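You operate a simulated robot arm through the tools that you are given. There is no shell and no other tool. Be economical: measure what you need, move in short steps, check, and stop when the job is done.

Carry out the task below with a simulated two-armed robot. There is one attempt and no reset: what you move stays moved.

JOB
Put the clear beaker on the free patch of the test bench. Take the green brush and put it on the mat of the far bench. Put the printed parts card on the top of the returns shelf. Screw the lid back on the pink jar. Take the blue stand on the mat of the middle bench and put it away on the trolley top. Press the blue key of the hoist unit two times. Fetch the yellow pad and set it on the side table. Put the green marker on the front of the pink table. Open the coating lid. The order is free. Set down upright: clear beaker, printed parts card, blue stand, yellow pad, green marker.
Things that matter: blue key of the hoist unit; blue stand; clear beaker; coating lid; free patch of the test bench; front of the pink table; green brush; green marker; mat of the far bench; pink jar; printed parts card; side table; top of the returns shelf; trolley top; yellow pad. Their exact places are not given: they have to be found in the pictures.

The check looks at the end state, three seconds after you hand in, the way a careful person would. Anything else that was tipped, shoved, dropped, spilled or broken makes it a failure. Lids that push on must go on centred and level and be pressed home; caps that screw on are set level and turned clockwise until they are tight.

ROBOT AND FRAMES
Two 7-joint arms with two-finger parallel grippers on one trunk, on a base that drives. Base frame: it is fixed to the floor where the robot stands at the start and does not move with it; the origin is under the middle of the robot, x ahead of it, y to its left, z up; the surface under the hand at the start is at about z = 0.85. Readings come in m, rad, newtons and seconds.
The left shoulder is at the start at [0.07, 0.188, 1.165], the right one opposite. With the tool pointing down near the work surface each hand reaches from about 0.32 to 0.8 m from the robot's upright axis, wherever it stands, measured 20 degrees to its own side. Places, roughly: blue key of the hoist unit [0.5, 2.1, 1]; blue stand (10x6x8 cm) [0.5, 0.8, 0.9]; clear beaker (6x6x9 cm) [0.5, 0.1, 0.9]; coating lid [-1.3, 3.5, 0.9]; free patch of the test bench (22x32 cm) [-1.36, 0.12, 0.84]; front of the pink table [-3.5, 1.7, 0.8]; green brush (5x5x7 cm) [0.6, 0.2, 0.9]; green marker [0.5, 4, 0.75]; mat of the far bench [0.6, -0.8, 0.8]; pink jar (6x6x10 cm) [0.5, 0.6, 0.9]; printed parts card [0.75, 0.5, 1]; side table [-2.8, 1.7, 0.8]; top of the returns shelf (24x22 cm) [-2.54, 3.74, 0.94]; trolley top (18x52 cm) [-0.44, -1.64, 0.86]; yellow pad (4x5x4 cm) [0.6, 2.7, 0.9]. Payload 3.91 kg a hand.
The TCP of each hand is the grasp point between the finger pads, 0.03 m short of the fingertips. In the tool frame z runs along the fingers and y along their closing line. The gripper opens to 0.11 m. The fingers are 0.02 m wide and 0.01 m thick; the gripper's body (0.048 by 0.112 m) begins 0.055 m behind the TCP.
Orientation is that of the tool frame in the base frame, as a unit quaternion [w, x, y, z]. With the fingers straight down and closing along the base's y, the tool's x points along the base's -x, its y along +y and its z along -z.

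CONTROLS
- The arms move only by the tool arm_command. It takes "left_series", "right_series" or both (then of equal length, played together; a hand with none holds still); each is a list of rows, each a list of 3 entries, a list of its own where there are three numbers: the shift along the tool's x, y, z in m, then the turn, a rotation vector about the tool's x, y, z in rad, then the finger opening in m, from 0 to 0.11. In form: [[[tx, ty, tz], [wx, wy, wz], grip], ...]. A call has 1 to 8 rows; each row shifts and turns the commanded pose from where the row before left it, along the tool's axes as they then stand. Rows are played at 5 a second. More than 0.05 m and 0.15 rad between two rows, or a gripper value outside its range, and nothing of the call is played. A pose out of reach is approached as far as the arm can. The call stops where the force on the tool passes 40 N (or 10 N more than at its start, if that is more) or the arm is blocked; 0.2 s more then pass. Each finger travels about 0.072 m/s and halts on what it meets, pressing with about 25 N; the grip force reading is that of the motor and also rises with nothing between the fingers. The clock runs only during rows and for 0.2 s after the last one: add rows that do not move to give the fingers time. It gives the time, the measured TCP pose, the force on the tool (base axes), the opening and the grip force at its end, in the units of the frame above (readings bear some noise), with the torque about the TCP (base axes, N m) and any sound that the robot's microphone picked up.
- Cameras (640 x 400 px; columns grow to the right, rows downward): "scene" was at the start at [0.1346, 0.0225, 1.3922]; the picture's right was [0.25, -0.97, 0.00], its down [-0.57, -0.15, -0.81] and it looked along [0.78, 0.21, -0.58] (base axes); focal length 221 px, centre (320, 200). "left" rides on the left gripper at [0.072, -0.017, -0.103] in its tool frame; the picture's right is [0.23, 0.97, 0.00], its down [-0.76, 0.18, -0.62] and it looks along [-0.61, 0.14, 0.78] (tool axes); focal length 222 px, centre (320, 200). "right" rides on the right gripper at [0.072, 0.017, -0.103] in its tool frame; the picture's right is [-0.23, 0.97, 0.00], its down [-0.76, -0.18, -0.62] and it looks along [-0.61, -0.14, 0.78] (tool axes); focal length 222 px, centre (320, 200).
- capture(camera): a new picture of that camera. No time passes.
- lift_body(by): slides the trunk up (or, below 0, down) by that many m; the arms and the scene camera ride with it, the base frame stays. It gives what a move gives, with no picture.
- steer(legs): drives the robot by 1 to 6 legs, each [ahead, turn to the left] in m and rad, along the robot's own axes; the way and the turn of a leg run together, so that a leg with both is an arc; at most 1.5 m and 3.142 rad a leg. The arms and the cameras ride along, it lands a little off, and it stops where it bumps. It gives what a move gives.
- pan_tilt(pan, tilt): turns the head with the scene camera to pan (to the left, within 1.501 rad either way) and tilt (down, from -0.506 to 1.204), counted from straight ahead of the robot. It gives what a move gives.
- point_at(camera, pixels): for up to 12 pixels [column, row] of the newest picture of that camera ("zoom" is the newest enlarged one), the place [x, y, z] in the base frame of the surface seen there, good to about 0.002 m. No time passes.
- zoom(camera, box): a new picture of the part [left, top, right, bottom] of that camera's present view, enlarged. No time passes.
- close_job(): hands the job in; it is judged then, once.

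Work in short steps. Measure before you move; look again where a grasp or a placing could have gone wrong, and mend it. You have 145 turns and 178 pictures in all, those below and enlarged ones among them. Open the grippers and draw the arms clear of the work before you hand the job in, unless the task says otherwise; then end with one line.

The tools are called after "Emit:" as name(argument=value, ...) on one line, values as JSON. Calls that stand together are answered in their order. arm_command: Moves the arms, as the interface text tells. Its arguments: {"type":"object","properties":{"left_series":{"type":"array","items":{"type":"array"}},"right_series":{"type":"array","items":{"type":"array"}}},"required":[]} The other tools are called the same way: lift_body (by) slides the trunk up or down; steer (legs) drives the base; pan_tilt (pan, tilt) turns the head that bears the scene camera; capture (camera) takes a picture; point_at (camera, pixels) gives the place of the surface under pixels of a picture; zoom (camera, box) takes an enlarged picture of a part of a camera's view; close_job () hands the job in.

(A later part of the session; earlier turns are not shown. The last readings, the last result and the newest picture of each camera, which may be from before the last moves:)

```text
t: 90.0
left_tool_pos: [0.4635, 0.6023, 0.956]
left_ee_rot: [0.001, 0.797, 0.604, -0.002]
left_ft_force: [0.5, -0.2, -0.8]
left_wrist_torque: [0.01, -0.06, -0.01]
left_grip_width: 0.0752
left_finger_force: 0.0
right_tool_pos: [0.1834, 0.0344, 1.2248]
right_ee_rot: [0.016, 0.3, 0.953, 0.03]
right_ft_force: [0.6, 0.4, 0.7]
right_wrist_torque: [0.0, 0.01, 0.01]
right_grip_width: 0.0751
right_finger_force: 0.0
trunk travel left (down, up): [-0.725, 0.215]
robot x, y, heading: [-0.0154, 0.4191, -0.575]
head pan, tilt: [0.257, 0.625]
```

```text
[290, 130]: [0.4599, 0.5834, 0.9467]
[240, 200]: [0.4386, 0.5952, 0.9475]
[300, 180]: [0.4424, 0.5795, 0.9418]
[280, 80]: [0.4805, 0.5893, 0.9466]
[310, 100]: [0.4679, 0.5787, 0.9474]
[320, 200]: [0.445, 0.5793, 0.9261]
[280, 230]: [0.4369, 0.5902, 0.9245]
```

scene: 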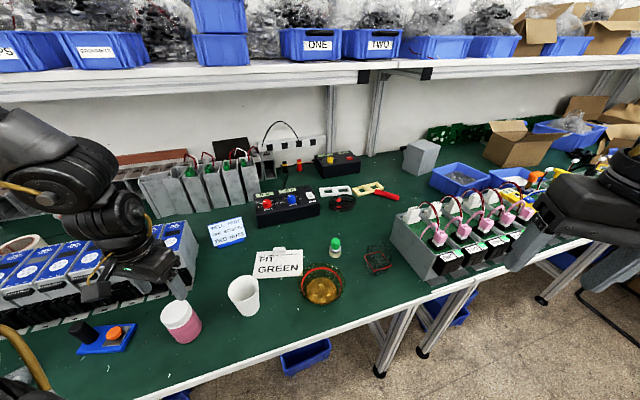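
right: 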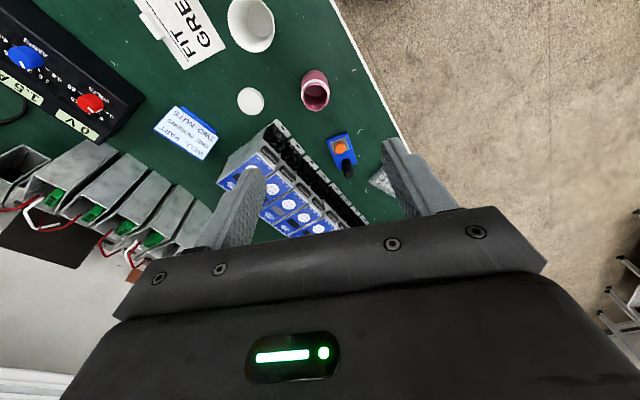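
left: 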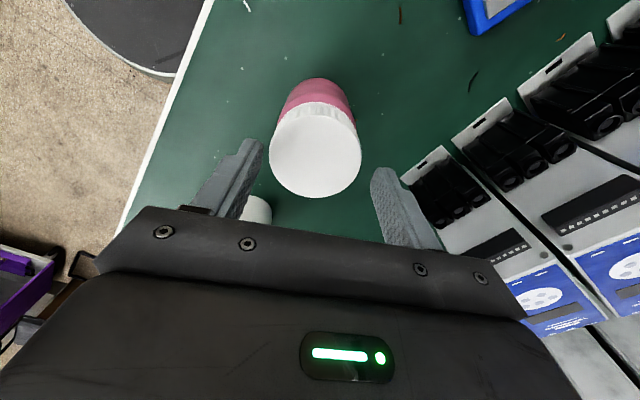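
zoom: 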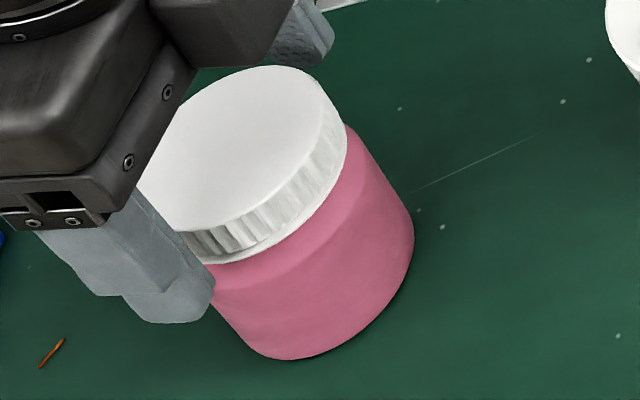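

Lid top 0.947, level. Regrip from here and continue, watching the torque.

Emit:
arm_command(left_series=[[[0, 0, 0], [0, 0, -0.15], 0.075], [[0, 0, 0], [0, 0, -0.15], 0.075], [[0, 0, 0], [0, 0, -0.15], 0.075], [[0, 0, 0], [0, 0, -0.15], 0.075], [[0, 0, 0], [0, 0, 0], 0.04], [[0, 0, 0], [0, 0, 0], 0.04], [[0, 0, 0], [0, 0, 0], 0.04]])

Emit:
arm_command(left_series=[[[0, 0, 0.002], [0, 0, 0.15], 0.04], [[0, 0, 0.001], [0, 0, 0.15], 0.04], [[0, 0, 0], [0, 0, 0.15], 0.04], [[0, 0, 0], [0, 0, 0.15], 0.04]])

Emit:
arm_command(left_series=[[[0, 0, 0], [0, 0, 0.15], 0.04], [[0, 0, 0], [0, 0, 0.15], 0.04], [[0, 0, 0], [0, 0, 0.15], 0.04], [[0, 0, 0], [0, 0, 0.15], 0.04], [[0, 0, 0], [0, 0, 0.15], 0.04], [[0, 0, 0], [0, 0, 0.15], 0.04]])

```text
t: 91.6
left_tool_pos: [0.4636, 0.6024, 0.9554]
left_ee_rot: [-0.001, 0.584, 0.812, -0.002]
left_ft_force: [-1.1, -0.9, 0.1]
left_wrist_torque: [-0.03, 0.02, -0.01]
left_grip_width: 0.0545
left_finger_force: 24.9
right_tool_pos: [0.184, 0.0349, 1.2252]
right_ee_rot: [0.016, 0.3, 0.953, 0.029]
right_ft_force: [-0.1, -0.2, 0.3]
right_wrist_torque: [0.01, 0.02, 0.03]
right_grip_width: 0.075
right_finger_force: 0.1
trunk travel left (down, up): [-0.725, 0.215]
robot x, y, heading: [-0.0121, 0.4201, -0.579]
head pan, tilt: [0.257, 0.625]
```

```text
t: 92.6
left_tool_pos: [0.4618, 0.6017, 0.9537]
left_ee_rot: [0.0, 0.799, 0.602, -0.002]
left_ft_force: [1.1, -0.9, 23.0]
left_wrist_torque: [0.0, -0.15, 0.13]
left_grip_width: 0.0539
left_finger_force: 24.9
right_tool_pos: [0.1813, 0.0322, 1.2259]
right_ee_rot: [0.015, 0.3, 0.953, 0.03]
right_ft_force: [0.1, -0.4, 0.3]
right_wrist_torque: [0.03, 0.01, 0.01]
right_grip_width: 0.075
right_finger_force: 0.0
trunk travel left (down, up): [-0.725, 0.215]
robot x, y, heading: [-0.0133, 0.4171, -0.575]
head pan, tilt: [0.257, 0.625]
```

```text
t: 94.0
left_tool_pos: [0.4618, 0.6024, 0.9536]
left_ee_rot: [0.001, 0.981, 0.194, 0.0]
left_ft_force: [0.9, -0.3, 25.1]
left_wrist_torque: [-0.02, 0.05, 0.12]
left_grip_width: 0.0543
left_finger_force: 25.5
right_tool_pos: [0.1806, 0.0335, 1.2249]
right_ee_rot: [0.016, 0.3, 0.953, 0.031]
right_ft_force: [-0.8, 0.3, 0.3]
right_wrist_torque: [-0.01, 0.03, -0.03]
right_grip_width: 0.0751
right_finger_force: 0.1
trunk travel left (down, up): [-0.725, 0.215]
robot x, y, heading: [-0.0156, 0.4184, -0.573]
head pan, tilt: [0.257, 0.625]
```

Torque is steady at 0.12 Nm. Test engagement: lift gently 12 mm to see whether the jar comes along.

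Emit:
arm_command(left_series=[[[0, 0, -0.006], [0, 0, 0], 0.04], [[0, 0, -0.006], [0, 0, 0], 0.04], [[0, 0, 0], [0, 0, 0], 0.04]])

Emit:
zoom(camera="scene", box=[150, 290, 220, 350])

```text
t: 94.8
left_tool_pos: [0.4624, 0.6027, 0.9642]
left_ee_rot: [0.001, 0.981, 0.196, -0.003]
left_ft_force: [0.2, 1.3, -1.3]
left_wrist_torque: [-0.02, 0.0, -0.01]
left_grip_width: 0.0541
left_finger_force: 25.4
right_tool_pos: [0.1846, 0.0347, 1.2255]
right_ee_rot: [0.015, 0.3, 0.953, 0.029]
right_ft_force: [0.4, -0.1, 0.3]
right_wrist_torque: [-0.02, -0.01, -0.01]
right_grip_width: 0.0748
right_finger_force: 0.0
trunk travel left (down, up): [-0.725, 0.215]
robot x, y, heading: [-0.0106, 0.4178, -0.572]
head pan, tilt: [0.257, 0.625]
```

```text
6.67 times, centred on (185, 320) of scene
```

zoom: 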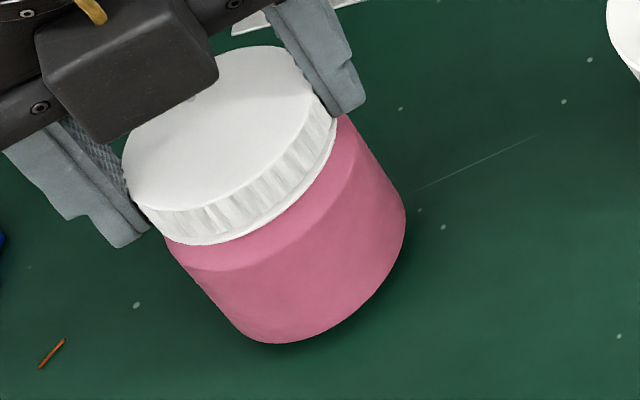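

The jar comes along: the lid is threaded. Set it down, regrip and give one last firm clockwise turn with more press.

Emit:
arm_command(left_series=[[[0, 0, 0.006], [0, 0, 0], 0.04], [[0, 0, 0.0045], [0, 0, 0], 0.04], [[0, 0, 0], [0, 0, 0], 0.075], [[0, 0, 0], [0, 0, 0], 0.075], [[0, 0, 0], [0, 0, -0.15], 0.075], [[0, 0, 0], [0, 0, -0.15], 0.075], [[0, 0, 0], [0, 0, -0.15], 0.075], [[0, 0, 0], [0, 0, -0.15], 0.075]])

Emit:
arm_command(left_series=[[[0, 0, 0], [0, 0, -0.15], 0.075], [[0, 0, 0], [0, 0, -0.15], 0.075], [[0, 0, 0], [0, 0, 0], 0.04], [[0, 0, 0], [0, 0, 0], 0.04], [[0, 0, 0], [0, 0, 0], 0.04], [[0, 0, 0.004], [0, 0, 0], 0.04]])

Emit:
arm_command(left_series=[[[0, 0, 0], [0, 0, 0.15], 0.04], [[0, 0, 0], [0, 0, 0.15], 0.04], [[0, 0, 0], [0, 0, 0.15], 0.04], [[0, 0, 0], [0, 0, 0.15], 0.04], [[0, 0, 0], [0, 0, 0.15], 0.04]])

```text
t: 96.6
left_tool_pos: [0.4636, 0.6023, 0.953]
left_ee_rot: [-0.001, 0.879, 0.478, -0.002]
left_ft_force: [0.1, 0.4, 0.4]
left_wrist_torque: [0.02, -0.04, 0.02]
left_grip_width: 0.075
left_finger_force: 0.1
right_tool_pos: [0.1832, 0.0346, 1.225]
right_ee_rot: [0.015, 0.3, 0.953, 0.03]
right_ft_force: [-0.1, -0.4, 0.2]
right_wrist_torque: [0.0, 0.03, 0.01]
right_grip_width: 0.075
right_finger_force: 0.1
trunk travel left (down, up): [-0.725, 0.215]
robot x, y, heading: [-0.0172, 0.4204, -0.578]
head pan, tilt: [0.257, 0.625]
```

```text
t: 98.0
left_tool_pos: [0.4626, 0.6026, 0.9514]
left_ee_rot: [0.002, 0.798, 0.603, 0.0]
left_ft_force: [2.2, 6.0, 32.1]
left_wrist_torque: [0.1, -0.11, 0.01]
left_grip_width: 0.0544
left_finger_force: 24.6
right_tool_pos: [0.1798, 0.0332, 1.2266]
right_ee_rot: [0.016, 0.301, 0.953, 0.03]
right_ft_force: [0.1, -0.3, -0.4]
right_wrist_torque: [0.02, -0.02, 0.02]
right_grip_width: 0.0748
right_finger_force: 0.1
trunk travel left (down, up): [-0.725, 0.215]
robot x, y, heading: [-0.0131, 0.4165, -0.577]
head pan, tilt: [0.257, 0.625]
```

```text
t: 99.2
left_tool_pos: [0.4588, 0.6021, 0.9504]
left_ee_rot: [0.0, 0.964, 0.267, -0.001]
left_ft_force: [-0.6, -0.7, 30.4]
left_wrist_torque: [-0.03, 0.1, 0.07]
left_grip_width: 0.0542
left_finger_force: 24.9
right_tool_pos: [0.1802, 0.0333, 1.2263]
right_ee_rot: [0.016, 0.3, 0.953, 0.03]
right_ft_force: [-0.4, -0.4, -0.1]
right_wrist_torque: [0.02, 0.03, 0.01]
right_grip_width: 0.075
right_finger_force: 0.0
trunk travel left (down, up): [-0.725, 0.215]
robot x, y, heading: [-0.015, 0.4213, -0.578]
head pan, tilt: [0.257, 0.625]
```

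Release and re-measure the lid height.

Emit:
arm_command(left_series=[[[0, 0, 0], [0, 0, 0], 0.075], [[0, 0, 0], [0, 0, 0], 0.075], [[0, 0, -0.04], [0, 0, 0], 0.075], [[0, 0, -0.04], [0, 0, -0.15], 0.075], [[0, 0, -0.02], [0, 0, -0.15], 0.075], [[0, 0, 0], [0, 0, -0.15], 0.075], [[0, 0, 0], [0, 0, -0.15], 0.075], [[0, 0, 0], [0, 0, -0.15], 0.075]])

Emit:
zoom(camera="scene", box=[160, 295, 205, 345])

Emit:
point_at(camera="zoom", pixels=[[300, 100], [250, 150], [330, 130], [280, 60], [220, 120], [300, 170], [200, 180]])

```text
t: 101.0
left_tool_pos: [0.4682, 0.6029, 1.05]
left_ee_rot: [-0.001, 0.797, 0.605, -0.002]
left_ft_force: [-0.1, 0.1, -0.9]
left_wrist_torque: [0.03, -0.01, 0.01]
left_grip_width: 0.075
left_finger_force: 0.1
left hand out of reach, approached as far as the arm can: row 4
right_tool_pos: [0.1834, 0.0348, 1.2257]
right_ee_rot: [0.016, 0.301, 0.953, 0.03]
right_ft_force: [1.3, 0.3, -0.2]
right_wrist_torque: [0.0, 0.02, 0.0]
right_grip_width: 0.075
right_finger_force: 0.0
trunk travel left (down, up): [-0.725, 0.215]
robot x, y, heading: [-0.0132, 0.4212, -0.578]
head pan, tilt: [0.257, 0.625]
```

```text
8.00 times, centred on (182, 320) of scene
```

zoom: 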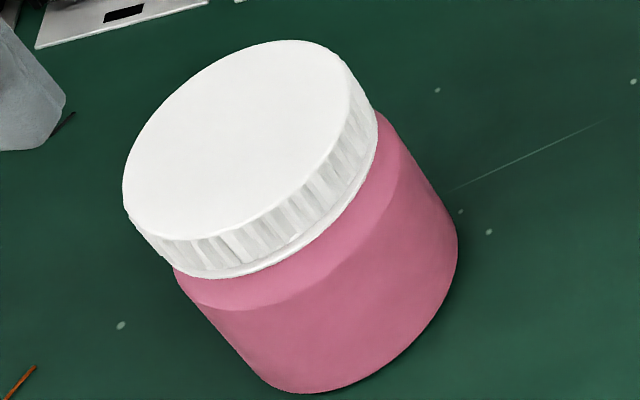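

```text
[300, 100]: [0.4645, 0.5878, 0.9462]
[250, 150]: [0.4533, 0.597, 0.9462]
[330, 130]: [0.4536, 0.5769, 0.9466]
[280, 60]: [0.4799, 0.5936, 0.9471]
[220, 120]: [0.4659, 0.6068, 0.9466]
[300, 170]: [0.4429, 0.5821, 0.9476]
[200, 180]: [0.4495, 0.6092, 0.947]
```

The lid is flush with the ring, level at 0.947 – home. Next, turn the robot back to face the bench: the stand will suit the left hand and the brush the right.

Emit:
steer(legs=[[0, 0.575]])

Emit:
capture(camera="scene")

Emit:
zoom(camera="scene", box=[190, 220, 310, 300])

```text
t: 103.0
left_tool_pos: [0.2862, 0.8375, 1.0489]
left_ee_rot: [0.0, 0.591, 0.807, -0.002]
left_ft_force: [0.8, -0.3, 0.6]
left_wrist_torque: [-0.05, 0.0, 0.03]
left_grip_width: 0.0751
left_finger_force: 0.1
right_tool_pos: [0.3629, 0.2055, 1.2248]
right_ee_rot: [0.006, 0.014, 0.999, 0.033]
right_ft_force: [-0.1, -0.2, 0.2]
right_wrist_torque: [0.0, -0.01, -0.01]
right_grip_width: 0.075
right_finger_force: 0.1
trunk travel left (down, up): [-0.725, 0.215]
robot x, y, heading: [-0.0167, 0.4195, 0.014]
head pan, tilt: [0.257, 0.625]
```

```text
132 pictures are left
```

scene: 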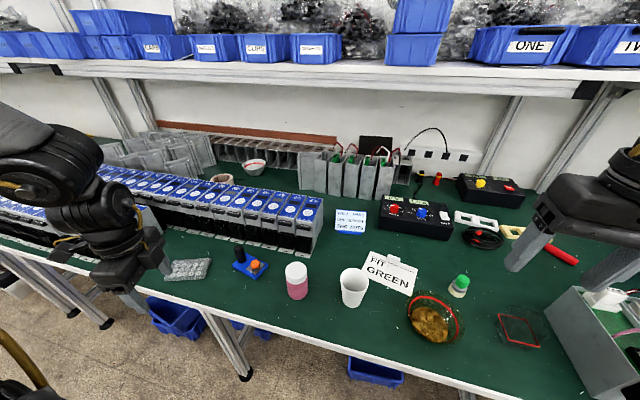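

```text
5.00 times, centred on (250, 260) of scene
```

zoom: 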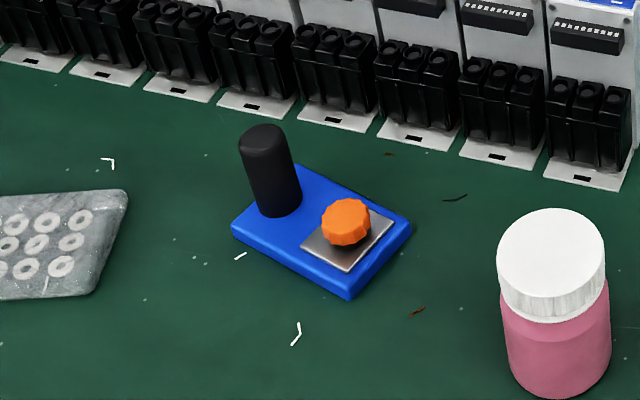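

Measure the post, the plate corners and the brush.

Emit:
point_at(camera="zoom", pixels=[[262, 132], [270, 165], [262, 190], [299, 190], [232, 225], [348, 295], [410, 222], [310, 170], [345, 215]])

Emit:
point_at(camera="scene", pixels=[[460, 280], [463, 276], [457, 293], [400, 215], [300, 200], [350, 222]])

```text
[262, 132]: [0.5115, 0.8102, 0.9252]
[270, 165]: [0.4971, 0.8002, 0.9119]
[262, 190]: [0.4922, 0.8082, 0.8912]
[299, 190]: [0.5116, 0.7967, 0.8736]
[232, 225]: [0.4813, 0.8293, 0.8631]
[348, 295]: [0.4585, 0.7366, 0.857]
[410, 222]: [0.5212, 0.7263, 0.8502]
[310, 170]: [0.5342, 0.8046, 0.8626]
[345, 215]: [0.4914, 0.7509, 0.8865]
```

```text
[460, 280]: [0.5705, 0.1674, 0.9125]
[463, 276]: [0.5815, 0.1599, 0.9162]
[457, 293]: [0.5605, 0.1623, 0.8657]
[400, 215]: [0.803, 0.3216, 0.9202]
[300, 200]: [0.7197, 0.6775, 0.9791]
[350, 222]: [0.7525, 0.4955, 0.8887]
```

Post centre ≈ (0.508, 0.803), top 0.926; brush ≈ (0.572, 0.156), top 0.917. Move both hands above them (left with fingers closing along x; also levelling the right hand's small tilt).

Emit:
arm_command(left_series=[[[0, 0, 0], [0, 0, 0.138], 0.06], [[-0.0144, 0.0425, 0], [0, 0, 0], 0.06], [[-0.0144, 0.0425, 0], [0, 0, 0], 0.06], [[-0.0144, 0.0425, 0], [0, 0, 0], 0.06], [[-0.0144, 0.0425, 0], [0, 0, 0], 0.06], [[-0.0144, 0.0425, 0], [0, 0, 0], 0.06], [[0, 0, 0], [0, 0, 0], 0.06], [[0, 0, 0], [0, 0, 0], 0.06]], right_series=[[[0, 0, 0], [0.066, 0.012, -0.028], 0.07], [[-0.0299, -0.0071, 0.0286], [0, 0, 0], 0.07], [[-0.0299, -0.0071, 0.0286], [0, 0, 0], 0.07], [[-0.0299, -0.0071, 0.0286], [0, 0, 0], 0.07], [[-0.0299, -0.0071, 0.0286], [0, 0, 0], 0.07], [[-0.0299, -0.0071, 0.0286], [0, 0, 0], 0.07], [[-0.0299, -0.0071, 0.0286], [0, 0, 0], 0.07], [[-0.0299, -0.0071, 0.0286], [0, 0, 0], 0.07]])

Emit:
capture(camera="left")

Emit:
capture(camera="right")

```text
t: 104.8
left_tool_pos: [0.5115, 0.8017, 1.0495]
left_ee_rot: [-0.001, 0.645, 0.764, -0.003]
left_ft_force: [-0.1, -0.5, -0.2]
left_wrist_torque: [0.02, 0.04, 0.01]
left_grip_width: 0.06
left_finger_force: 0.0
right_tool_pos: [0.4814, 0.2751, 1.0102]
right_ee_rot: [0.0, 0.001, 1.0, -0.001]
right_ft_force: [0.3, -0.8, 0.1]
right_wrist_torque: [-0.01, 0.02, -0.02]
right_grip_width: 0.0699
right_finger_force: 0.1
right hand out of reach, approached as far as the arm can: row 1, 2, 3, 4, 5, 6, 7, 8
trunk travel left (down, up): [-0.725, 0.215]
robot x, y, heading: [-0.0136, 0.4225, 0.009]
head pan, tilt: [0.257, 0.625]
```

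```text
130 pictures are left
```

left: 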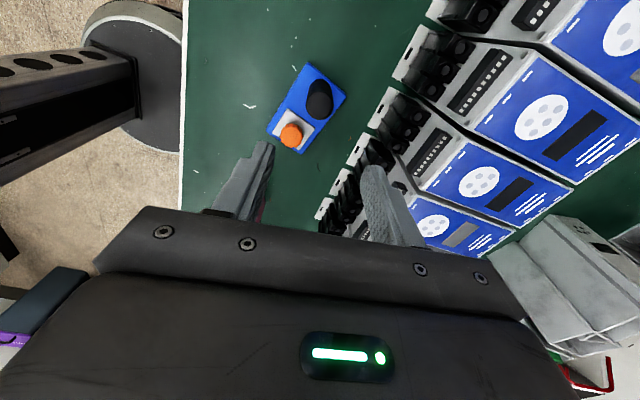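

```text
129 pictures are left
```

right: 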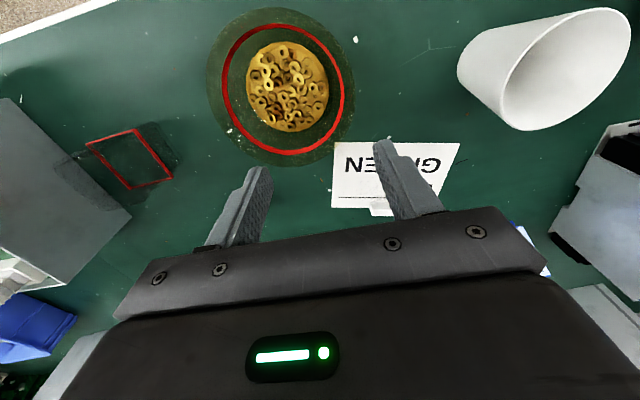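

I've worked out the wrist limit (turn + azimuth must stay ≥ −0.4 for the right, ≥ 0.4 for the left). Left: descend on the post and close. Right: turn +0.45 and go above the brush.

Emit:
arm_command(left_series=[[[0, 0, 0.0368], [0, 0, 0], 0.06], [[0, 0, 0.0368], [0, 0, 0], 0.06], [[0, 0, 0.0368], [0, 0, 0], 0.06], [[0, 0, 0.0368], [0, 0, 0], 0.06], [[0, 0, 0], [0, 0, 0], 0.0], [[0, 0, 0], [0, 0, 0], 0.0], [[0, 0, 0], [0, 0, 0], 0.0], [[0, 0, 0], [0, 0, 0], 0.0]], right_series=[[[0, 0, 0], [0, 0, 0.15], 0.07], [[0, 0, 0], [0, 0, 0.15], 0.07], [[0, 0, 0], [0, 0, 0.15], 0.07], [[-0.0333, -0.0169, 0], [0, 0, 0], 0.07], [[-0.0333, -0.0169, 0], [0, 0, 0], 0.07], [[-0.0333, -0.0169, 0], [0, 0, 0], 0.07], [[-0.0333, -0.0169, 0], [0, 0, 0], 0.07], [[0, 0, 0], [0, 0, 0], 0.07]])

Emit:
capture(camera="left")

Emit:
capture(camera="right")

```text
t: 106.6
left_tool_pos: [0.5086, 0.8021, 0.9023]
left_ee_rot: [0.0, 0.646, 0.763, -0.002]
left_ft_force: [-0.2, 0.0, -0.1]
left_wrist_torque: [0.1, -0.04, -0.01]
left_grip_width: 0.0275
left_finger_force: 25.0
right_tool_pos: [0.5635, 0.1632, 1.0084]
right_ee_rot: [0.002, 0.223, 0.975, 0.0]
right_ft_force: [-0.4, -0.6, 0.2]
right_wrist_torque: [-0.01, -0.03, 0.01]
right_grip_width: 0.0699
right_finger_force: 0.0
right hand out of reach, approached as far as the arm can: row 7
trunk travel left (down, up): [-0.725, 0.215]
robot x, y, heading: [-0.0137, 0.4207, 0.007]
head pan, tilt: [0.257, 0.625]
```

```text
128 pictures are left
```

left: 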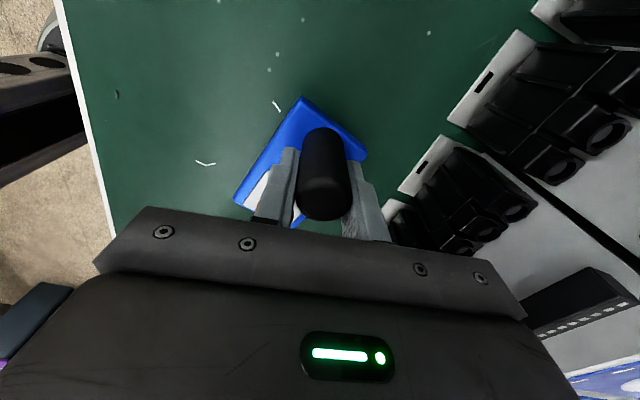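

```text
127 pictures are left
```

right: 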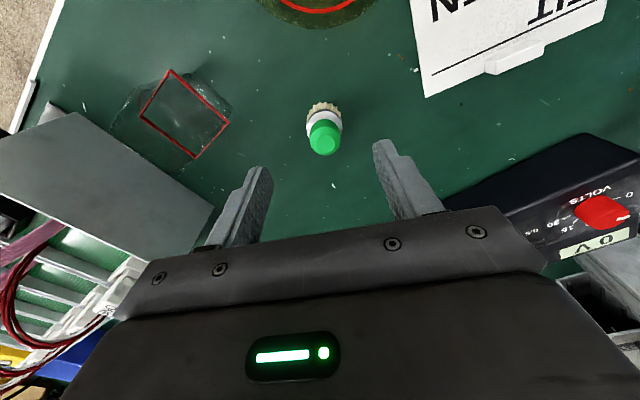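

The post is held. Measure the brush from the right camera.

Emit:
point_at(camera="right", pixels=[[324, 138], [311, 136], [339, 134], [326, 152], [323, 108]])

```text
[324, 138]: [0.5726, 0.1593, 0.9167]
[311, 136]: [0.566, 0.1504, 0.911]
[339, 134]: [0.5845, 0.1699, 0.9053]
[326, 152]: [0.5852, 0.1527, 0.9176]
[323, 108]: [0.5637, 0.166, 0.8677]
```

Right: turn +0.15, centre at (0.573, 0.159), descend to z 0.898 and grip. Left: lift the stand 0.1 m.

Emit:
arm_command(left_series=[[[0, 0, -0.01], [0, 0, 0], 0.0], [[0, 0, -0.03], [0, 0, 0], 0.0], [[0, 0, -0.03], [0, 0, 0], 0.0], [[0, 0, -0.03], [0, 0, 0], 0.0], [[0, 0, 0], [0, 0, 0], 0.0], [[0, 0, 0], [0, 0, 0], 0.0], [[0, 0, 0], [0, 0, 0], 0.0], [[0, 0, 0], [0, 0, 0], 0.0]], right_series=[[[0, 0, 0], [0, 0, 0.15], 0.07], [[-0.01, 0.002, 0.03], [0, 0, 0], 0.07], [[0, 0, 0.04], [0, 0, 0], 0.07], [[0, 0, 0.04], [0, 0, 0], 0.07], [[0, 0, 0], [0, 0, 0], 0.07], [[0, 0, 0], [0, 0, 0], 0.0], [[0, 0, 0], [0, 0, 0], 0.0], [[0, 0, 0], [0, 0, 0], 0.0]])

Emit:
capture(camera="scene")

Emit:
capture(camera="right")

```text
t: 108.4
left_tool_pos: [0.5068, 0.8025, 1.0023]
left_ee_rot: [0.001, 0.645, 0.764, -0.003]
left_ft_force: [0.7, 0.2, -3.0]
left_wrist_torque: [0.02, 0.02, -0.01]
left_grip_width: 0.0278
left_finger_force: 25.1
right_tool_pos: [0.5723, 0.1599, 0.9006]
right_ee_rot: [0.0, 0.296, 0.955, -0.001]
right_ft_force: [0.1, 0.2, 0.4]
right_wrist_torque: [0.01, -0.01, 0.01]
right_grip_width: 0.0361
right_finger_force: 24.8
trunk travel left (down, up): [-0.725, 0.215]
robot x, y, heading: [-0.0131, 0.4178, 0.005]
head pan, tilt: [0.257, 0.625]
```

```text
126 pictures are left
```

scene: 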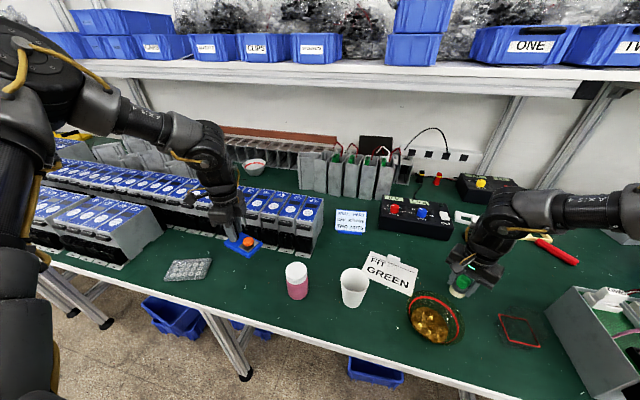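

```text
125 pictures are left
```

right: 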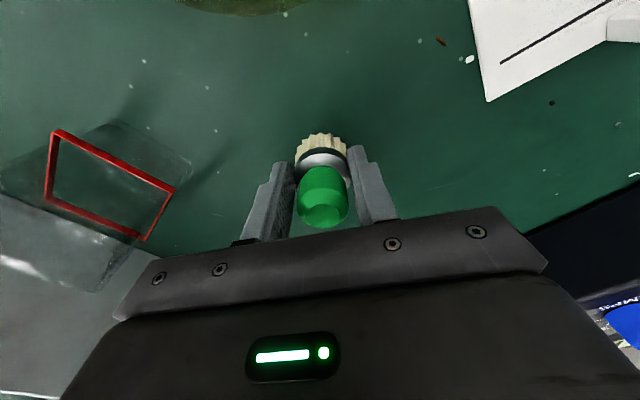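

Both held. Lift both hands and retract a little for driving.

Emit:
arm_command(left_series=[[[0, 0, -0.03], [0, 0, 0], 0.0], [[0, 0, -0.04], [0, 0, 0], 0.0], [[0, 0, -0.04], [0, 0, 0], 0.0], [[0, 0, -0.04], [0, 0, 0], 0.0], [[0.005, -0.03, 0], [0, 0, 0], 0.0], [[0.005, -0.03, 0], [0, 0, 0], 0.0], [[0.005, -0.03, 0], [0, 0, 0], 0.0], [[0.005, -0.03, 0], [0, 0, 0], 0.0]], right_series=[[[0, 0, -0.045], [0, 0, 0], 0.0], [[0, 0, -0.045], [0, 0, 0], 0.0], [[0, 0, -0.045], [0, 0, 0], 0.0], [[0, 0, -0.045], [0, 0, 0], 0.0], [[0, 0, -0.045], [0, 0, 0], 0.0], [[0.028, -0.019, 0], [0, 0, 0], 0.0], [[0.028, -0.019, 0], [0, 0, 0], 0.0], [[0.028, -0.019, 0], [0, 0, 0], 0.0]])

Emit:
steer(legs=[[0, -1.571], [1.05, 0]])

Emit:
pan_tilt(pan=0.9, tilt=0.5)

Emit:
capture(camera="scene")

```text
t: 110.2
left_tool_pos: [0.3852, 0.8062, 1.1521]
left_ee_rot: [0.001, 0.645, 0.764, -0.001]
left_ft_force: [-0.6, 0.5, -3.8]
left_wrist_torque: [0.02, -0.06, 0.02]
left_grip_width: 0.0276
left_finger_force: 25.1
right_tool_pos: [0.4659, 0.1616, 1.1266]
right_ee_rot: [0.001, 0.295, 0.956, 0.0]
right_ft_force: [-0.7, 0.2, -0.8]
right_wrist_torque: [0.01, -0.01, -0.02]
right_grip_width: 0.0365
right_finger_force: 25.1
trunk travel left (down, up): [-0.725, 0.215]
robot x, y, heading: [-0.0118, 0.4224, 0.011]
head pan, tilt: [0.257, 0.625]
```

```text
t: 119.3
left_tool_pos: [0.3749, -0.9943, 1.1517]
left_ee_rot: [-0.001, 0.997, 0.084, -0.002]
left_ft_force: [0.3, 0.1, -2.9]
left_wrist_torque: [-0.02, -0.01, -0.02]
left_grip_width: 0.0276
left_finger_force: 25.0
right_tool_pos: [-0.2694, -1.0746, 1.1238]
right_ee_rot: [0.0, 0.884, 0.467, 0.0]
right_ft_force: [-0.6, -0.7, -0.3]
right_wrist_torque: [0.02, 0.01, 0.02]
right_grip_width: 0.0363
right_finger_force: 25.0
trunk travel left (down, up): [-0.725, 0.215]
robot x, y, heading: [-0.0082, -0.5911, -1.563]
head pan, tilt: [0.257, 0.625]
```

```text
t: 120.3
left_tool_pos: [0.3744, -0.9946, 1.1523]
left_ee_rot: [-0.001, 0.997, 0.083, -0.002]
left_ft_force: [-0.2, -0.1, -3.1]
left_wrist_torque: [-0.04, -0.03, 0.0]
left_grip_width: 0.0278
left_finger_force: 24.9
right_tool_pos: [-0.2699, -1.074, 1.1255]
right_ee_rot: [0.001, 0.885, 0.466, -0.001]
right_ft_force: [-0.2, -0.1, -0.1]
right_wrist_torque: [0.01, -0.02, 0.0]
right_grip_width: 0.0363
right_finger_force: 24.6
trunk travel left (down, up): [-0.725, 0.215]
robot x, y, heading: [-0.0079, -0.5929, -1.564]
head pan, tilt: [0.901, 0.499]
```

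```text
124 pictures are left
```

scene: 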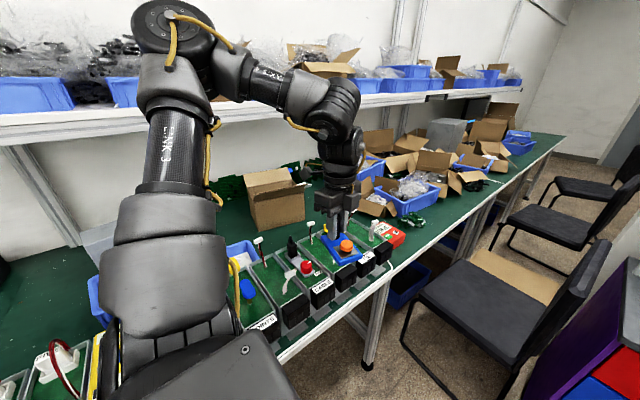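

The stand is level in hand. Turn to face the far bench and look for its free mat area.

Emit:
steer(legs=[[0, 1.571]])

Emit:
pan_tilt(pan=-0.25, tilt=0.6)

Emit:
capture(camera="scene")

```text
t: 124.5
left_tool_pos: [0.3927, -0.2088, 1.1521]
left_ee_rot: [0.0, 0.645, 0.764, -0.003]
left_ft_force: [0.9, -0.3, -2.8]
left_wrist_torque: [0.06, -0.01, 0.02]
left_grip_width: 0.0277
left_finger_force: 24.4
right_tool_pos: [0.4721, -0.851, 1.1255]
right_ee_rot: [0.0, 0.296, 0.955, 0.0]
right_ft_force: [0.8, -0.9, -0.2]
right_wrist_torque: [-0.02, -0.01, 0.0]
right_grip_width: 0.0358
right_finger_force: 25.0
trunk travel left (down, up): [-0.725, 0.215]
robot x, y, heading: [-0.0099, -0.5948, 0.005]
head pan, tilt: [0.901, 0.499]
```

```text
t: 125.9
left_tool_pos: [0.3939, -0.2066, 1.1517]
left_ee_rot: [0.0, 0.645, 0.764, -0.003]
left_ft_force: [-0.2, 0.0, -2.9]
left_wrist_torque: [0.06, -0.02, -0.01]
left_grip_width: 0.027
left_finger_force: 24.8
right_tool_pos: [0.4743, -0.8505, 1.1245]
right_ee_rot: [0.0, 0.296, 0.955, 0.0]
right_ft_force: [-0.3, -0.1, -1.0]
right_wrist_torque: [-0.01, 0.0, 0.03]
right_grip_width: 0.0359
right_finger_force: 25.0
trunk travel left (down, up): [-0.725, 0.215]
robot x, y, heading: [-0.014, -0.5934, 0.003]
head pan, tilt: [-0.25, 0.6]
```

```text
123 pictures are left
```

scene: 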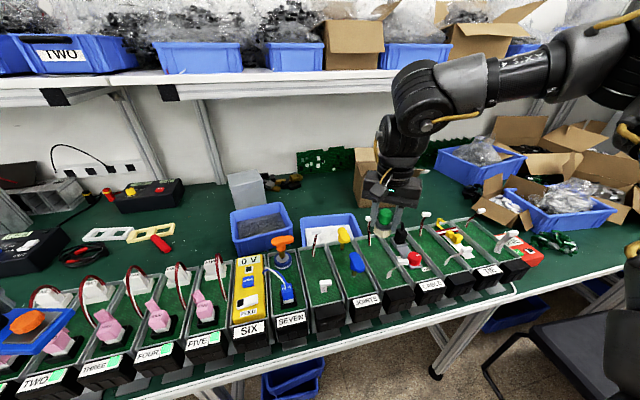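

Get coordinates of candidate free green areas around.

Emit:
point_at(camera="scene", pixels=[[300, 200], [345, 190], [440, 210], [430, 190], [455, 205], [540, 262], [580, 250], [330, 270], [325, 300], [400, 245], [210, 225], [520, 225]])

Emit:
zoom(camera="scene", box=[220, 130, 620, 350])

```text
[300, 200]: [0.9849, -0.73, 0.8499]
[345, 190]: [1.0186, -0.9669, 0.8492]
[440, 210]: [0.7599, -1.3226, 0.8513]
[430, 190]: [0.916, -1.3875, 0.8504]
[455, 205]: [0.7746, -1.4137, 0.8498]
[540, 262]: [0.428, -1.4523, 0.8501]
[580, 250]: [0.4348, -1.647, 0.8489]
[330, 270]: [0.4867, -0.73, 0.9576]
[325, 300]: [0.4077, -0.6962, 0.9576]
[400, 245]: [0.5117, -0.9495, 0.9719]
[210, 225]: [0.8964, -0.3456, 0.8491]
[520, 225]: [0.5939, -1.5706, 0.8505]
```

```text
1.60 times, centred on (420, 240) of scene
```

zoom: 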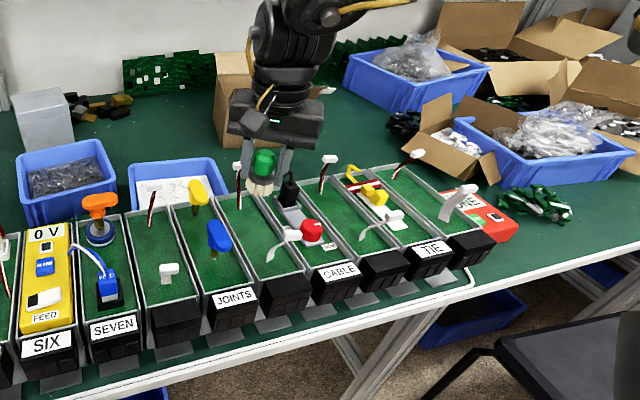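

Query more green spots close behind the trays.

Emit:
point_at(camera="scene", pixels=[[432, 217], [425, 205], [366, 215], [362, 240], [300, 228], [305, 210], [410, 215], [395, 228], [360, 228], [355, 205], [285, 190], [330, 205]])

Emit:
capture(camera="right")

```text
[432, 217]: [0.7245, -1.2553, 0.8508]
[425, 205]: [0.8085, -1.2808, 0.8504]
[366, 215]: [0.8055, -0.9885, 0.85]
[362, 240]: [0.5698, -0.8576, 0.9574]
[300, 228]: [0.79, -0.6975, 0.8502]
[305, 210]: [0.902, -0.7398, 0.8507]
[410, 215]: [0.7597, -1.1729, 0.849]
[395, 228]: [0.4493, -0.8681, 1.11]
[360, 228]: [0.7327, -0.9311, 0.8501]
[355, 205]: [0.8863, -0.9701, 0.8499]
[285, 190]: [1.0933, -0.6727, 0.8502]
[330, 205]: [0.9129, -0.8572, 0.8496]
```

```text
121 pictures are left
```

right: 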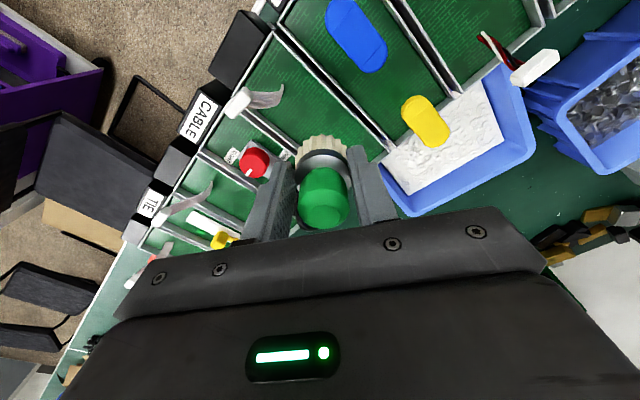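

A free patch of mat lies around (0.72, −1.0) behind the trays. Shift the robot to y≈−0.85 and a bit nearer to the bench.

Emit:
steer(legs=[[0, -1.571], [0.25, 0], [0, 1.571], [0.08, 0]])

Emit:
capture(camera="scene")

```text
t: 136.1
left_tool_pos: [0.4615, -0.4551, 1.1555]
left_ee_rot: [0.004, 0.644, 0.765, 0.0]
left_ft_force: [-0.6, 0.1, -2.4]
left_wrist_torque: [0.03, -0.06, 0.01]
left_grip_width: 0.0275
left_finger_force: 24.9
right_tool_pos: [0.5445, -1.0985, 1.1303]
right_ee_rot: [0.005, 0.291, 0.957, 0.001]
right_ft_force: [-0.9, 0.1, 0.1]
right_wrist_torque: [0.01, -0.06, -0.04]
right_grip_width: 0.0361
right_finger_force: 24.6
trunk travel left (down, up): [-0.725, 0.215]
robot x, y, heading: [0.0723, -0.8403, 0.013]
head pan, tilt: [-0.25, 0.6]
```

```text
120 pictures are left
```

scene: 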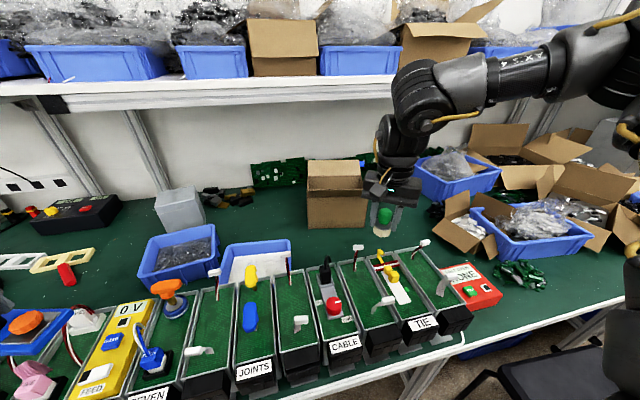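

Emit:
point_at(camera="scene", pixels=[[320, 240], [340, 240], [320, 250], [360, 235], [300, 235], [292, 262], [322, 262], [340, 258], [310, 228], [288, 245]])

Emit:
zoom(camera="scene", box=[220, 180, 440, 320])

```text
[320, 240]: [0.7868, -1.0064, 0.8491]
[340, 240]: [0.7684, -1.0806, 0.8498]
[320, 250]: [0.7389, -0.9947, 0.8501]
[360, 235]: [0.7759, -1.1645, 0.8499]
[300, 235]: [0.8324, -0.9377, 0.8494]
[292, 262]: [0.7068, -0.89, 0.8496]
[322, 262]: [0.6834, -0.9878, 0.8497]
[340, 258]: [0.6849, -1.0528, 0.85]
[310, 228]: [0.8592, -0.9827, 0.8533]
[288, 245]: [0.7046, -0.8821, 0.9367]
```

```text
2.86 times, centred on (330, 250) of scene
```

zoom: 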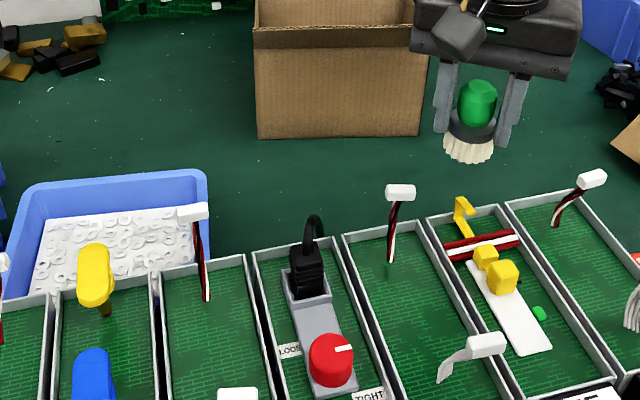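

Emit:
point_at(camera="zoom", pixels=[[400, 190], [315, 228], [465, 205], [192, 212], [592, 180], [340, 100], [340, 134]])

Emit:
arm_command(right_series=[[[-0.0187, 0.0301, 0], [0, 0, 0], 0.0], [[-0.0187, 0.0301, 0], [0, 0, 0], 0.0], [[-0.0187, 0.0301, 0], [0, 0, 0], 0.0], [[-0.0187, 0.0301, 0], [0, 0, 0], 0.0], [[-0.0187, 0.0301, 0], [0, 0, 0], 0.0], [[-0.0187, 0.0301, 0], [0, 0, 0], 0.0], [[0, 0, 0], [0, 0, 0], 0.0]])

Emit:
capture(camera="right")

```text
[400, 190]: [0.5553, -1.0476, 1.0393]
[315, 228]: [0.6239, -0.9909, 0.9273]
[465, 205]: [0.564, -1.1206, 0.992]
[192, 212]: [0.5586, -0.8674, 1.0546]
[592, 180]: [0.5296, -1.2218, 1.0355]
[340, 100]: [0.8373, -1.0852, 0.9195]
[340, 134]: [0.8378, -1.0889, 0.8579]
```

```text
t: 137.7
left_tool_pos: [0.4694, -0.4564, 1.1528]
left_ee_rot: [0.001, 0.643, 0.766, -0.001]
left_ft_force: [-0.3, 0.1, -4.4]
left_wrist_torque: [0.05, -0.02, 0.0]
left_grip_width: 0.0272
left_finger_force: 25.1
right_tool_pos: [0.7293, -1.0061, 1.1192]
right_ee_rot: [0.002, 0.293, 0.956, 0.002]
right_ft_force: [-0.1, -0.8, -0.1]
right_wrist_torque: [-0.03, 0.01, 0.0]
right_grip_width: 0.0362
right_finger_force: 25.3
right hand out of reach, approached as far as the arm can: row 6
trunk travel left (down, up): [-0.725, 0.215]
robot x, y, heading: [0.0701, -0.8388, 0.015]
head pan, tilt: [-0.25, 0.6]
```

```text
118 pictures are left
```

right: 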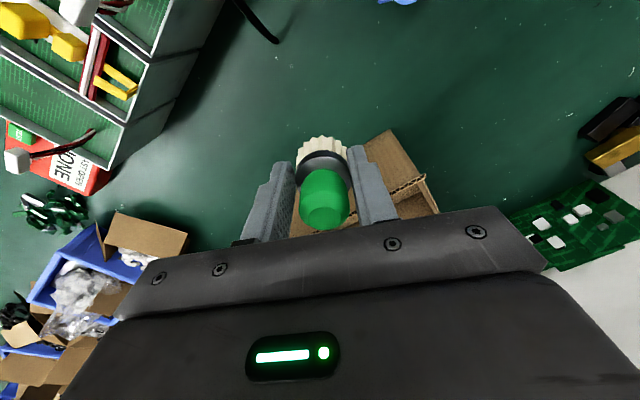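

Clear of the box (x 0.838) and the plugs. Lower the brush to TCP z 0.902.

Emit:
arm_command(right_series=[[[0, 0, 0.045], [0, 0, 0], 0.0], [[0, 0, 0.045], [0, 0, 0], 0.0], [[0, 0, 0.045], [0, 0, 0], 0.0], [[0, 0, 0.045], [0, 0, 0], 0.0], [[0, 0, 0.032], [0, 0, 0], 0.0], [[0, 0, 0.003], [0, 0, 0], 0.0], [[0, 0, 0], [0, 0, 0], 0.0]])

Emit:
capture(camera="right")

```text
t: 139.3
left_tool_pos: [0.4705, -0.4548, 1.1519]
left_ee_rot: [0.0, 0.643, 0.766, -0.002]
left_ft_force: [-0.3, 0.0, -2.6]
left_wrist_torque: [0.08, -0.01, 0.01]
left_grip_width: 0.0271
left_finger_force: 24.8
right_tool_pos: [0.7276, -1.0074, 0.9032]
right_ee_rot: [0.001, 0.294, 0.956, 0.0]
right_ft_force: [-0.1, -0.5, -0.8]
right_wrist_torque: [0.0, -0.01, -0.05]
right_grip_width: 0.0363
right_finger_force: 24.9
trunk travel left (down, up): [-0.725, 0.215]
robot x, y, heading: [0.07, -0.8398, 0.011]
head pan, tilt: [-0.25, 0.6]
```

```text
117 pictures are left
```

right: 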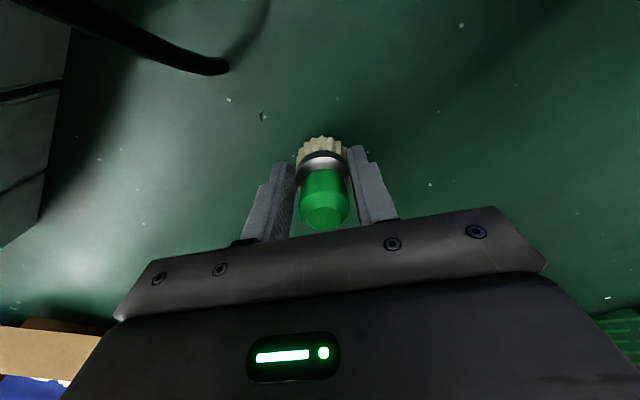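

Nearly touching. Lower 2 mm, open, rise straight up and retract.

Emit:
arm_command(right_series=[[[0, 0, 0.0025], [0, 0, 0], 0.0], [[0, 0, 0], [0, 0, 0], 0.08], [[0, 0, 0], [0, 0, 0], 0.08], [[0, 0, -0.045], [0, 0, 0], 0.08], [[0, 0, -0.045], [0, 0, 0], 0.08], [[0, 0, -0.045], [0, 0, 0], 0.08], [[0, 0, -0.045], [0, 0, 0], 0.08], [[0, 0, -0.045], [0, 0, 0], 0.08]])

Emit:
arm_command(right_series=[[[0.04, -0.027, -0.005], [0, 0, 0], 0.08], [[0.04, -0.027, -0.005], [0, 0, 0], 0.08], [[0.04, -0.027, -0.005], [0, 0, 0], 0.08], [[0.04, -0.027, -0.005], [0, 0, 0], 0.08], [[0.03, -0.02, 0], [0, 0, 0], 0.08]])

Emit:
capture(camera="scene")

```text
t: 141.1
left_tool_pos: [0.4699, -0.4558, 1.1521]
left_ee_rot: [0.0, 0.644, 0.765, -0.002]
left_ft_force: [-0.1, 0.5, -2.2]
left_wrist_torque: [0.02, -0.01, 0.01]
left_grip_width: 0.0273
left_finger_force: 24.8
right_tool_pos: [0.7259, -1.0047, 1.1255]
right_ee_rot: [0.002, 0.294, 0.956, 0.001]
right_ft_force: [-1.1, 0.0, 0.1]
right_wrist_torque: [-0.02, -0.03, -0.02]
right_grip_width: 0.0801
right_finger_force: 0.0
trunk travel left (down, up): [-0.725, 0.215]
robot x, y, heading: [0.0683, -0.8397, 0.009]
head pan, tilt: [-0.25, 0.6]
```

```text
t: 142.3
left_tool_pos: [0.4696, -0.4559, 1.1522]
left_ee_rot: [0.001, 0.643, 0.766, -0.002]
left_ft_force: [0.6, 0.0, -3.5]
left_wrist_torque: [0.06, -0.02, -0.01]
left_grip_width: 0.027
left_finger_force: 25.0
right_tool_pos: [0.4979, -1.0051, 1.1461]
right_ee_rot: [0.002, 0.292, 0.956, -0.001]
right_ft_force: [-0.8, 0.1, -0.4]
right_wrist_torque: [0.03, 0.01, 0.0]
right_grip_width: 0.0797
right_finger_force: 0.1
trunk travel left (down, up): [-0.725, 0.215]
robot x, y, heading: [0.0706, -0.8404, 0.01]
head pan, tilt: [-0.25, 0.6]
```

```text
116 pictures are left
```

scene: 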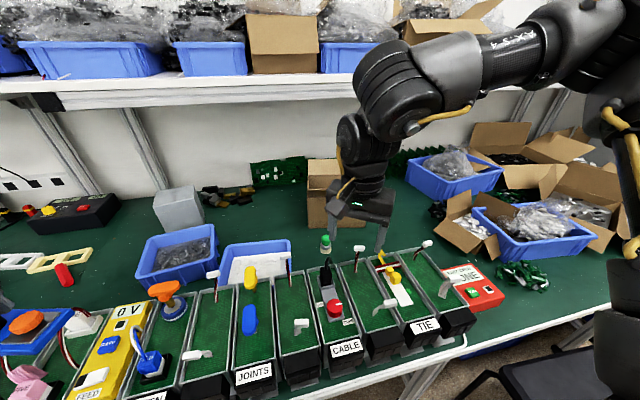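

The brush stands on the far-bench mat. Back away, face −y and look at the trolley.

Emit:
steer(legs=[[-0.45, 0], [0, -1.571]])

Emit:
pan_tilt(pan=0.1, tilt=0.6)

Emit:
capture(camera="scene")

```text
t: 148.9
left_tool_pos: [-0.0088, -1.2591, 1.1515]
left_ee_rot: [-0.002, 0.998, 0.068, -0.002]
left_ft_force: [0.0, -0.4, -3.3]
left_wrist_torque: [-0.02, -0.06, 0.0]
left_grip_width: 0.0272
left_finger_force: 25.3
right_tool_pos: [-0.5589, -1.2687, 1.146]
right_ee_rot: [0.001, 0.891, 0.454, -0.001]
right_ft_force: [0.4, 0.1, 0.6]
right_wrist_torque: [0.01, 0.0, 0.01]
right_grip_width: 0.08
right_finger_force: 0.0
trunk travel left (down, up): [-0.725, 0.215]
robot x, y, heading: [-0.3816, -0.8466, -1.593]
head pan, tilt: [-0.25, 0.6]
```

```text
t: 149.7
left_tool_pos: [-0.0086, -1.2604, 1.1512]
left_ee_rot: [-0.002, 0.998, 0.069, -0.001]
left_ft_force: [-0.9, 0.1, -3.1]
left_wrist_torque: [-0.01, -0.06, -0.02]
left_grip_width: 0.0273
left_finger_force: 25.1
right_tool_pos: [-0.5587, -1.2692, 1.1459]
right_ee_rot: [0.001, 0.891, 0.453, -0.002]
right_ft_force: [0.4, -0.7, -0.4]
right_wrist_torque: [0.01, 0.03, 0.02]
right_grip_width: 0.0798
right_finger_force: 0.0
trunk travel left (down, up): [-0.725, 0.215]
robot x, y, heading: [-0.3798, -0.8479, -1.594]
head pan, tilt: [0.099, 0.6]
```

```text
115 pictures are left
```

scene: 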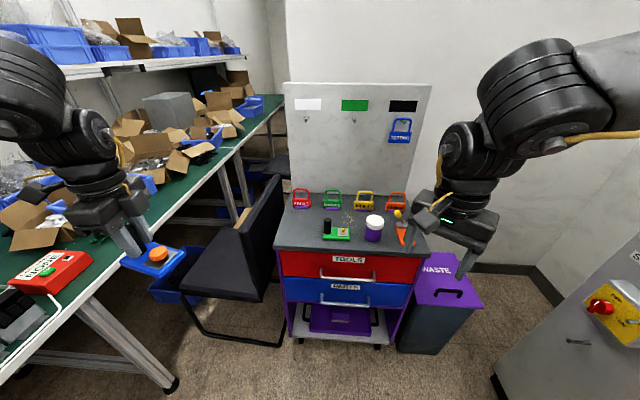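

Measure the trolley top and items on it.

Emit:
point_at(camera="scene", pixels=[[276, 247], [424, 250], [287, 197], [425, 212], [336, 236], [327, 222], [374, 224], [400, 235], [305, 225], [300, 238], [355, 246], [345, 210]])

Emit:
zoom(camera="scene", box=[260, 170, 450, 270])

```text
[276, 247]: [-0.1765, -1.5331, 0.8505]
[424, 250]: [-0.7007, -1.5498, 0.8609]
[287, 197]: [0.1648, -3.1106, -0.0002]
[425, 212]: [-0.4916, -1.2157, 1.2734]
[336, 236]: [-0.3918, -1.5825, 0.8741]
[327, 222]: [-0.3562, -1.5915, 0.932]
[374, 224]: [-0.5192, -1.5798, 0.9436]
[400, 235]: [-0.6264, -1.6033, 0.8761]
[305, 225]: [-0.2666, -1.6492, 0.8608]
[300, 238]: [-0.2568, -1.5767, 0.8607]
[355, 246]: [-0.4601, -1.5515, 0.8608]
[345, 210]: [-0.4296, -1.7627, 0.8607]
```

```text
3.37 times, centred on (355, 220) of scene
```

zoom: 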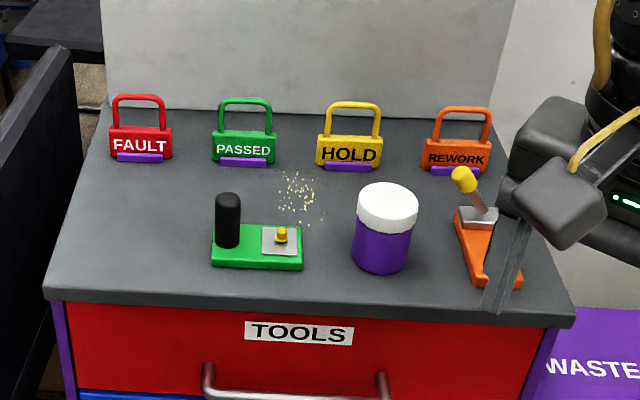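

Free room on the trolley's left: x −0.19…−0.34. I'll set the stand there (plate centre ≈ (−0.26, −1.62), long side along y). Turn the left wrist +1.2 and drive closer.

Emit:
arm_command(left_series=[[[0, 0, 0], [0, 0, 0.15], 0.0], [[0, 0, 0], [0, 0, 0.15], 0.0], [[0, 0, 0], [0, 0, 0.15], 0.0], [[0, 0, 0], [0, 0, 0.15], 0.0], [[0, 0, 0], [0, 0, 0.15], 0.0], [[0, 0, 0], [0, 0, 0.15], 0.0], [[0, 0, 0], [0, 0, 0.15], 0.0], [[0, 0, 0], [0, 0, 0.15], 0.0]])

Emit:
steer(legs=[[0.22, 0]])

Emit:
capture(camera="scene")

```text
t: 151.5
left_tool_pos: [-0.0086, -1.26, 1.152]
left_ee_rot: [0.0, 0.862, -0.507, -0.002]
left_ft_force: [0.0, 0.4, -2.7]
left_wrist_torque: [-0.06, 0.05, 0.04]
left_grip_width: 0.0271
left_finger_force: 24.5
right_tool_pos: [-0.559, -1.2694, 1.1464]
right_ee_rot: [0.0, 0.892, 0.453, 0.0]
right_ft_force: [-0.7, 0.5, 0.1]
right_wrist_torque: [0.01, -0.01, -0.04]
right_grip_width: 0.0802
right_finger_force: 0.1
trunk travel left (down, up): [-0.725, 0.215]
robot x, y, heading: [-0.3811, -0.8432, -1.596]
head pan, tilt: [0.099, 0.6]
```

```text
t: 153.2
left_tool_pos: [-0.0158, -1.4832, 1.1527]
left_ee_rot: [0.001, 0.861, -0.508, -0.002]
left_ft_force: [-0.4, -0.8, -2.6]
left_wrist_torque: [-0.06, -0.01, 0.03]
left_grip_width: 0.0271
left_finger_force: 25.4
right_tool_pos: [-0.5655, -1.4898, 1.1476]
right_ee_rot: [0.0, 0.892, 0.453, -0.001]
right_ft_force: [0.5, 0.8, 0.0]
right_wrist_torque: [-0.05, -0.02, -0.03]
right_grip_width: 0.0801
right_finger_force: 0.2
trunk travel left (down, up): [-0.725, 0.215]
robot x, y, heading: [-0.3869, -1.0663, -1.599]
head pan, tilt: [0.099, 0.6]
```

```text
113 pictures are left
```

scene: 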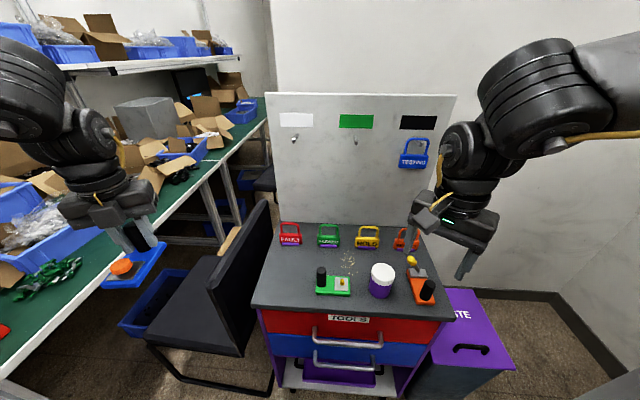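

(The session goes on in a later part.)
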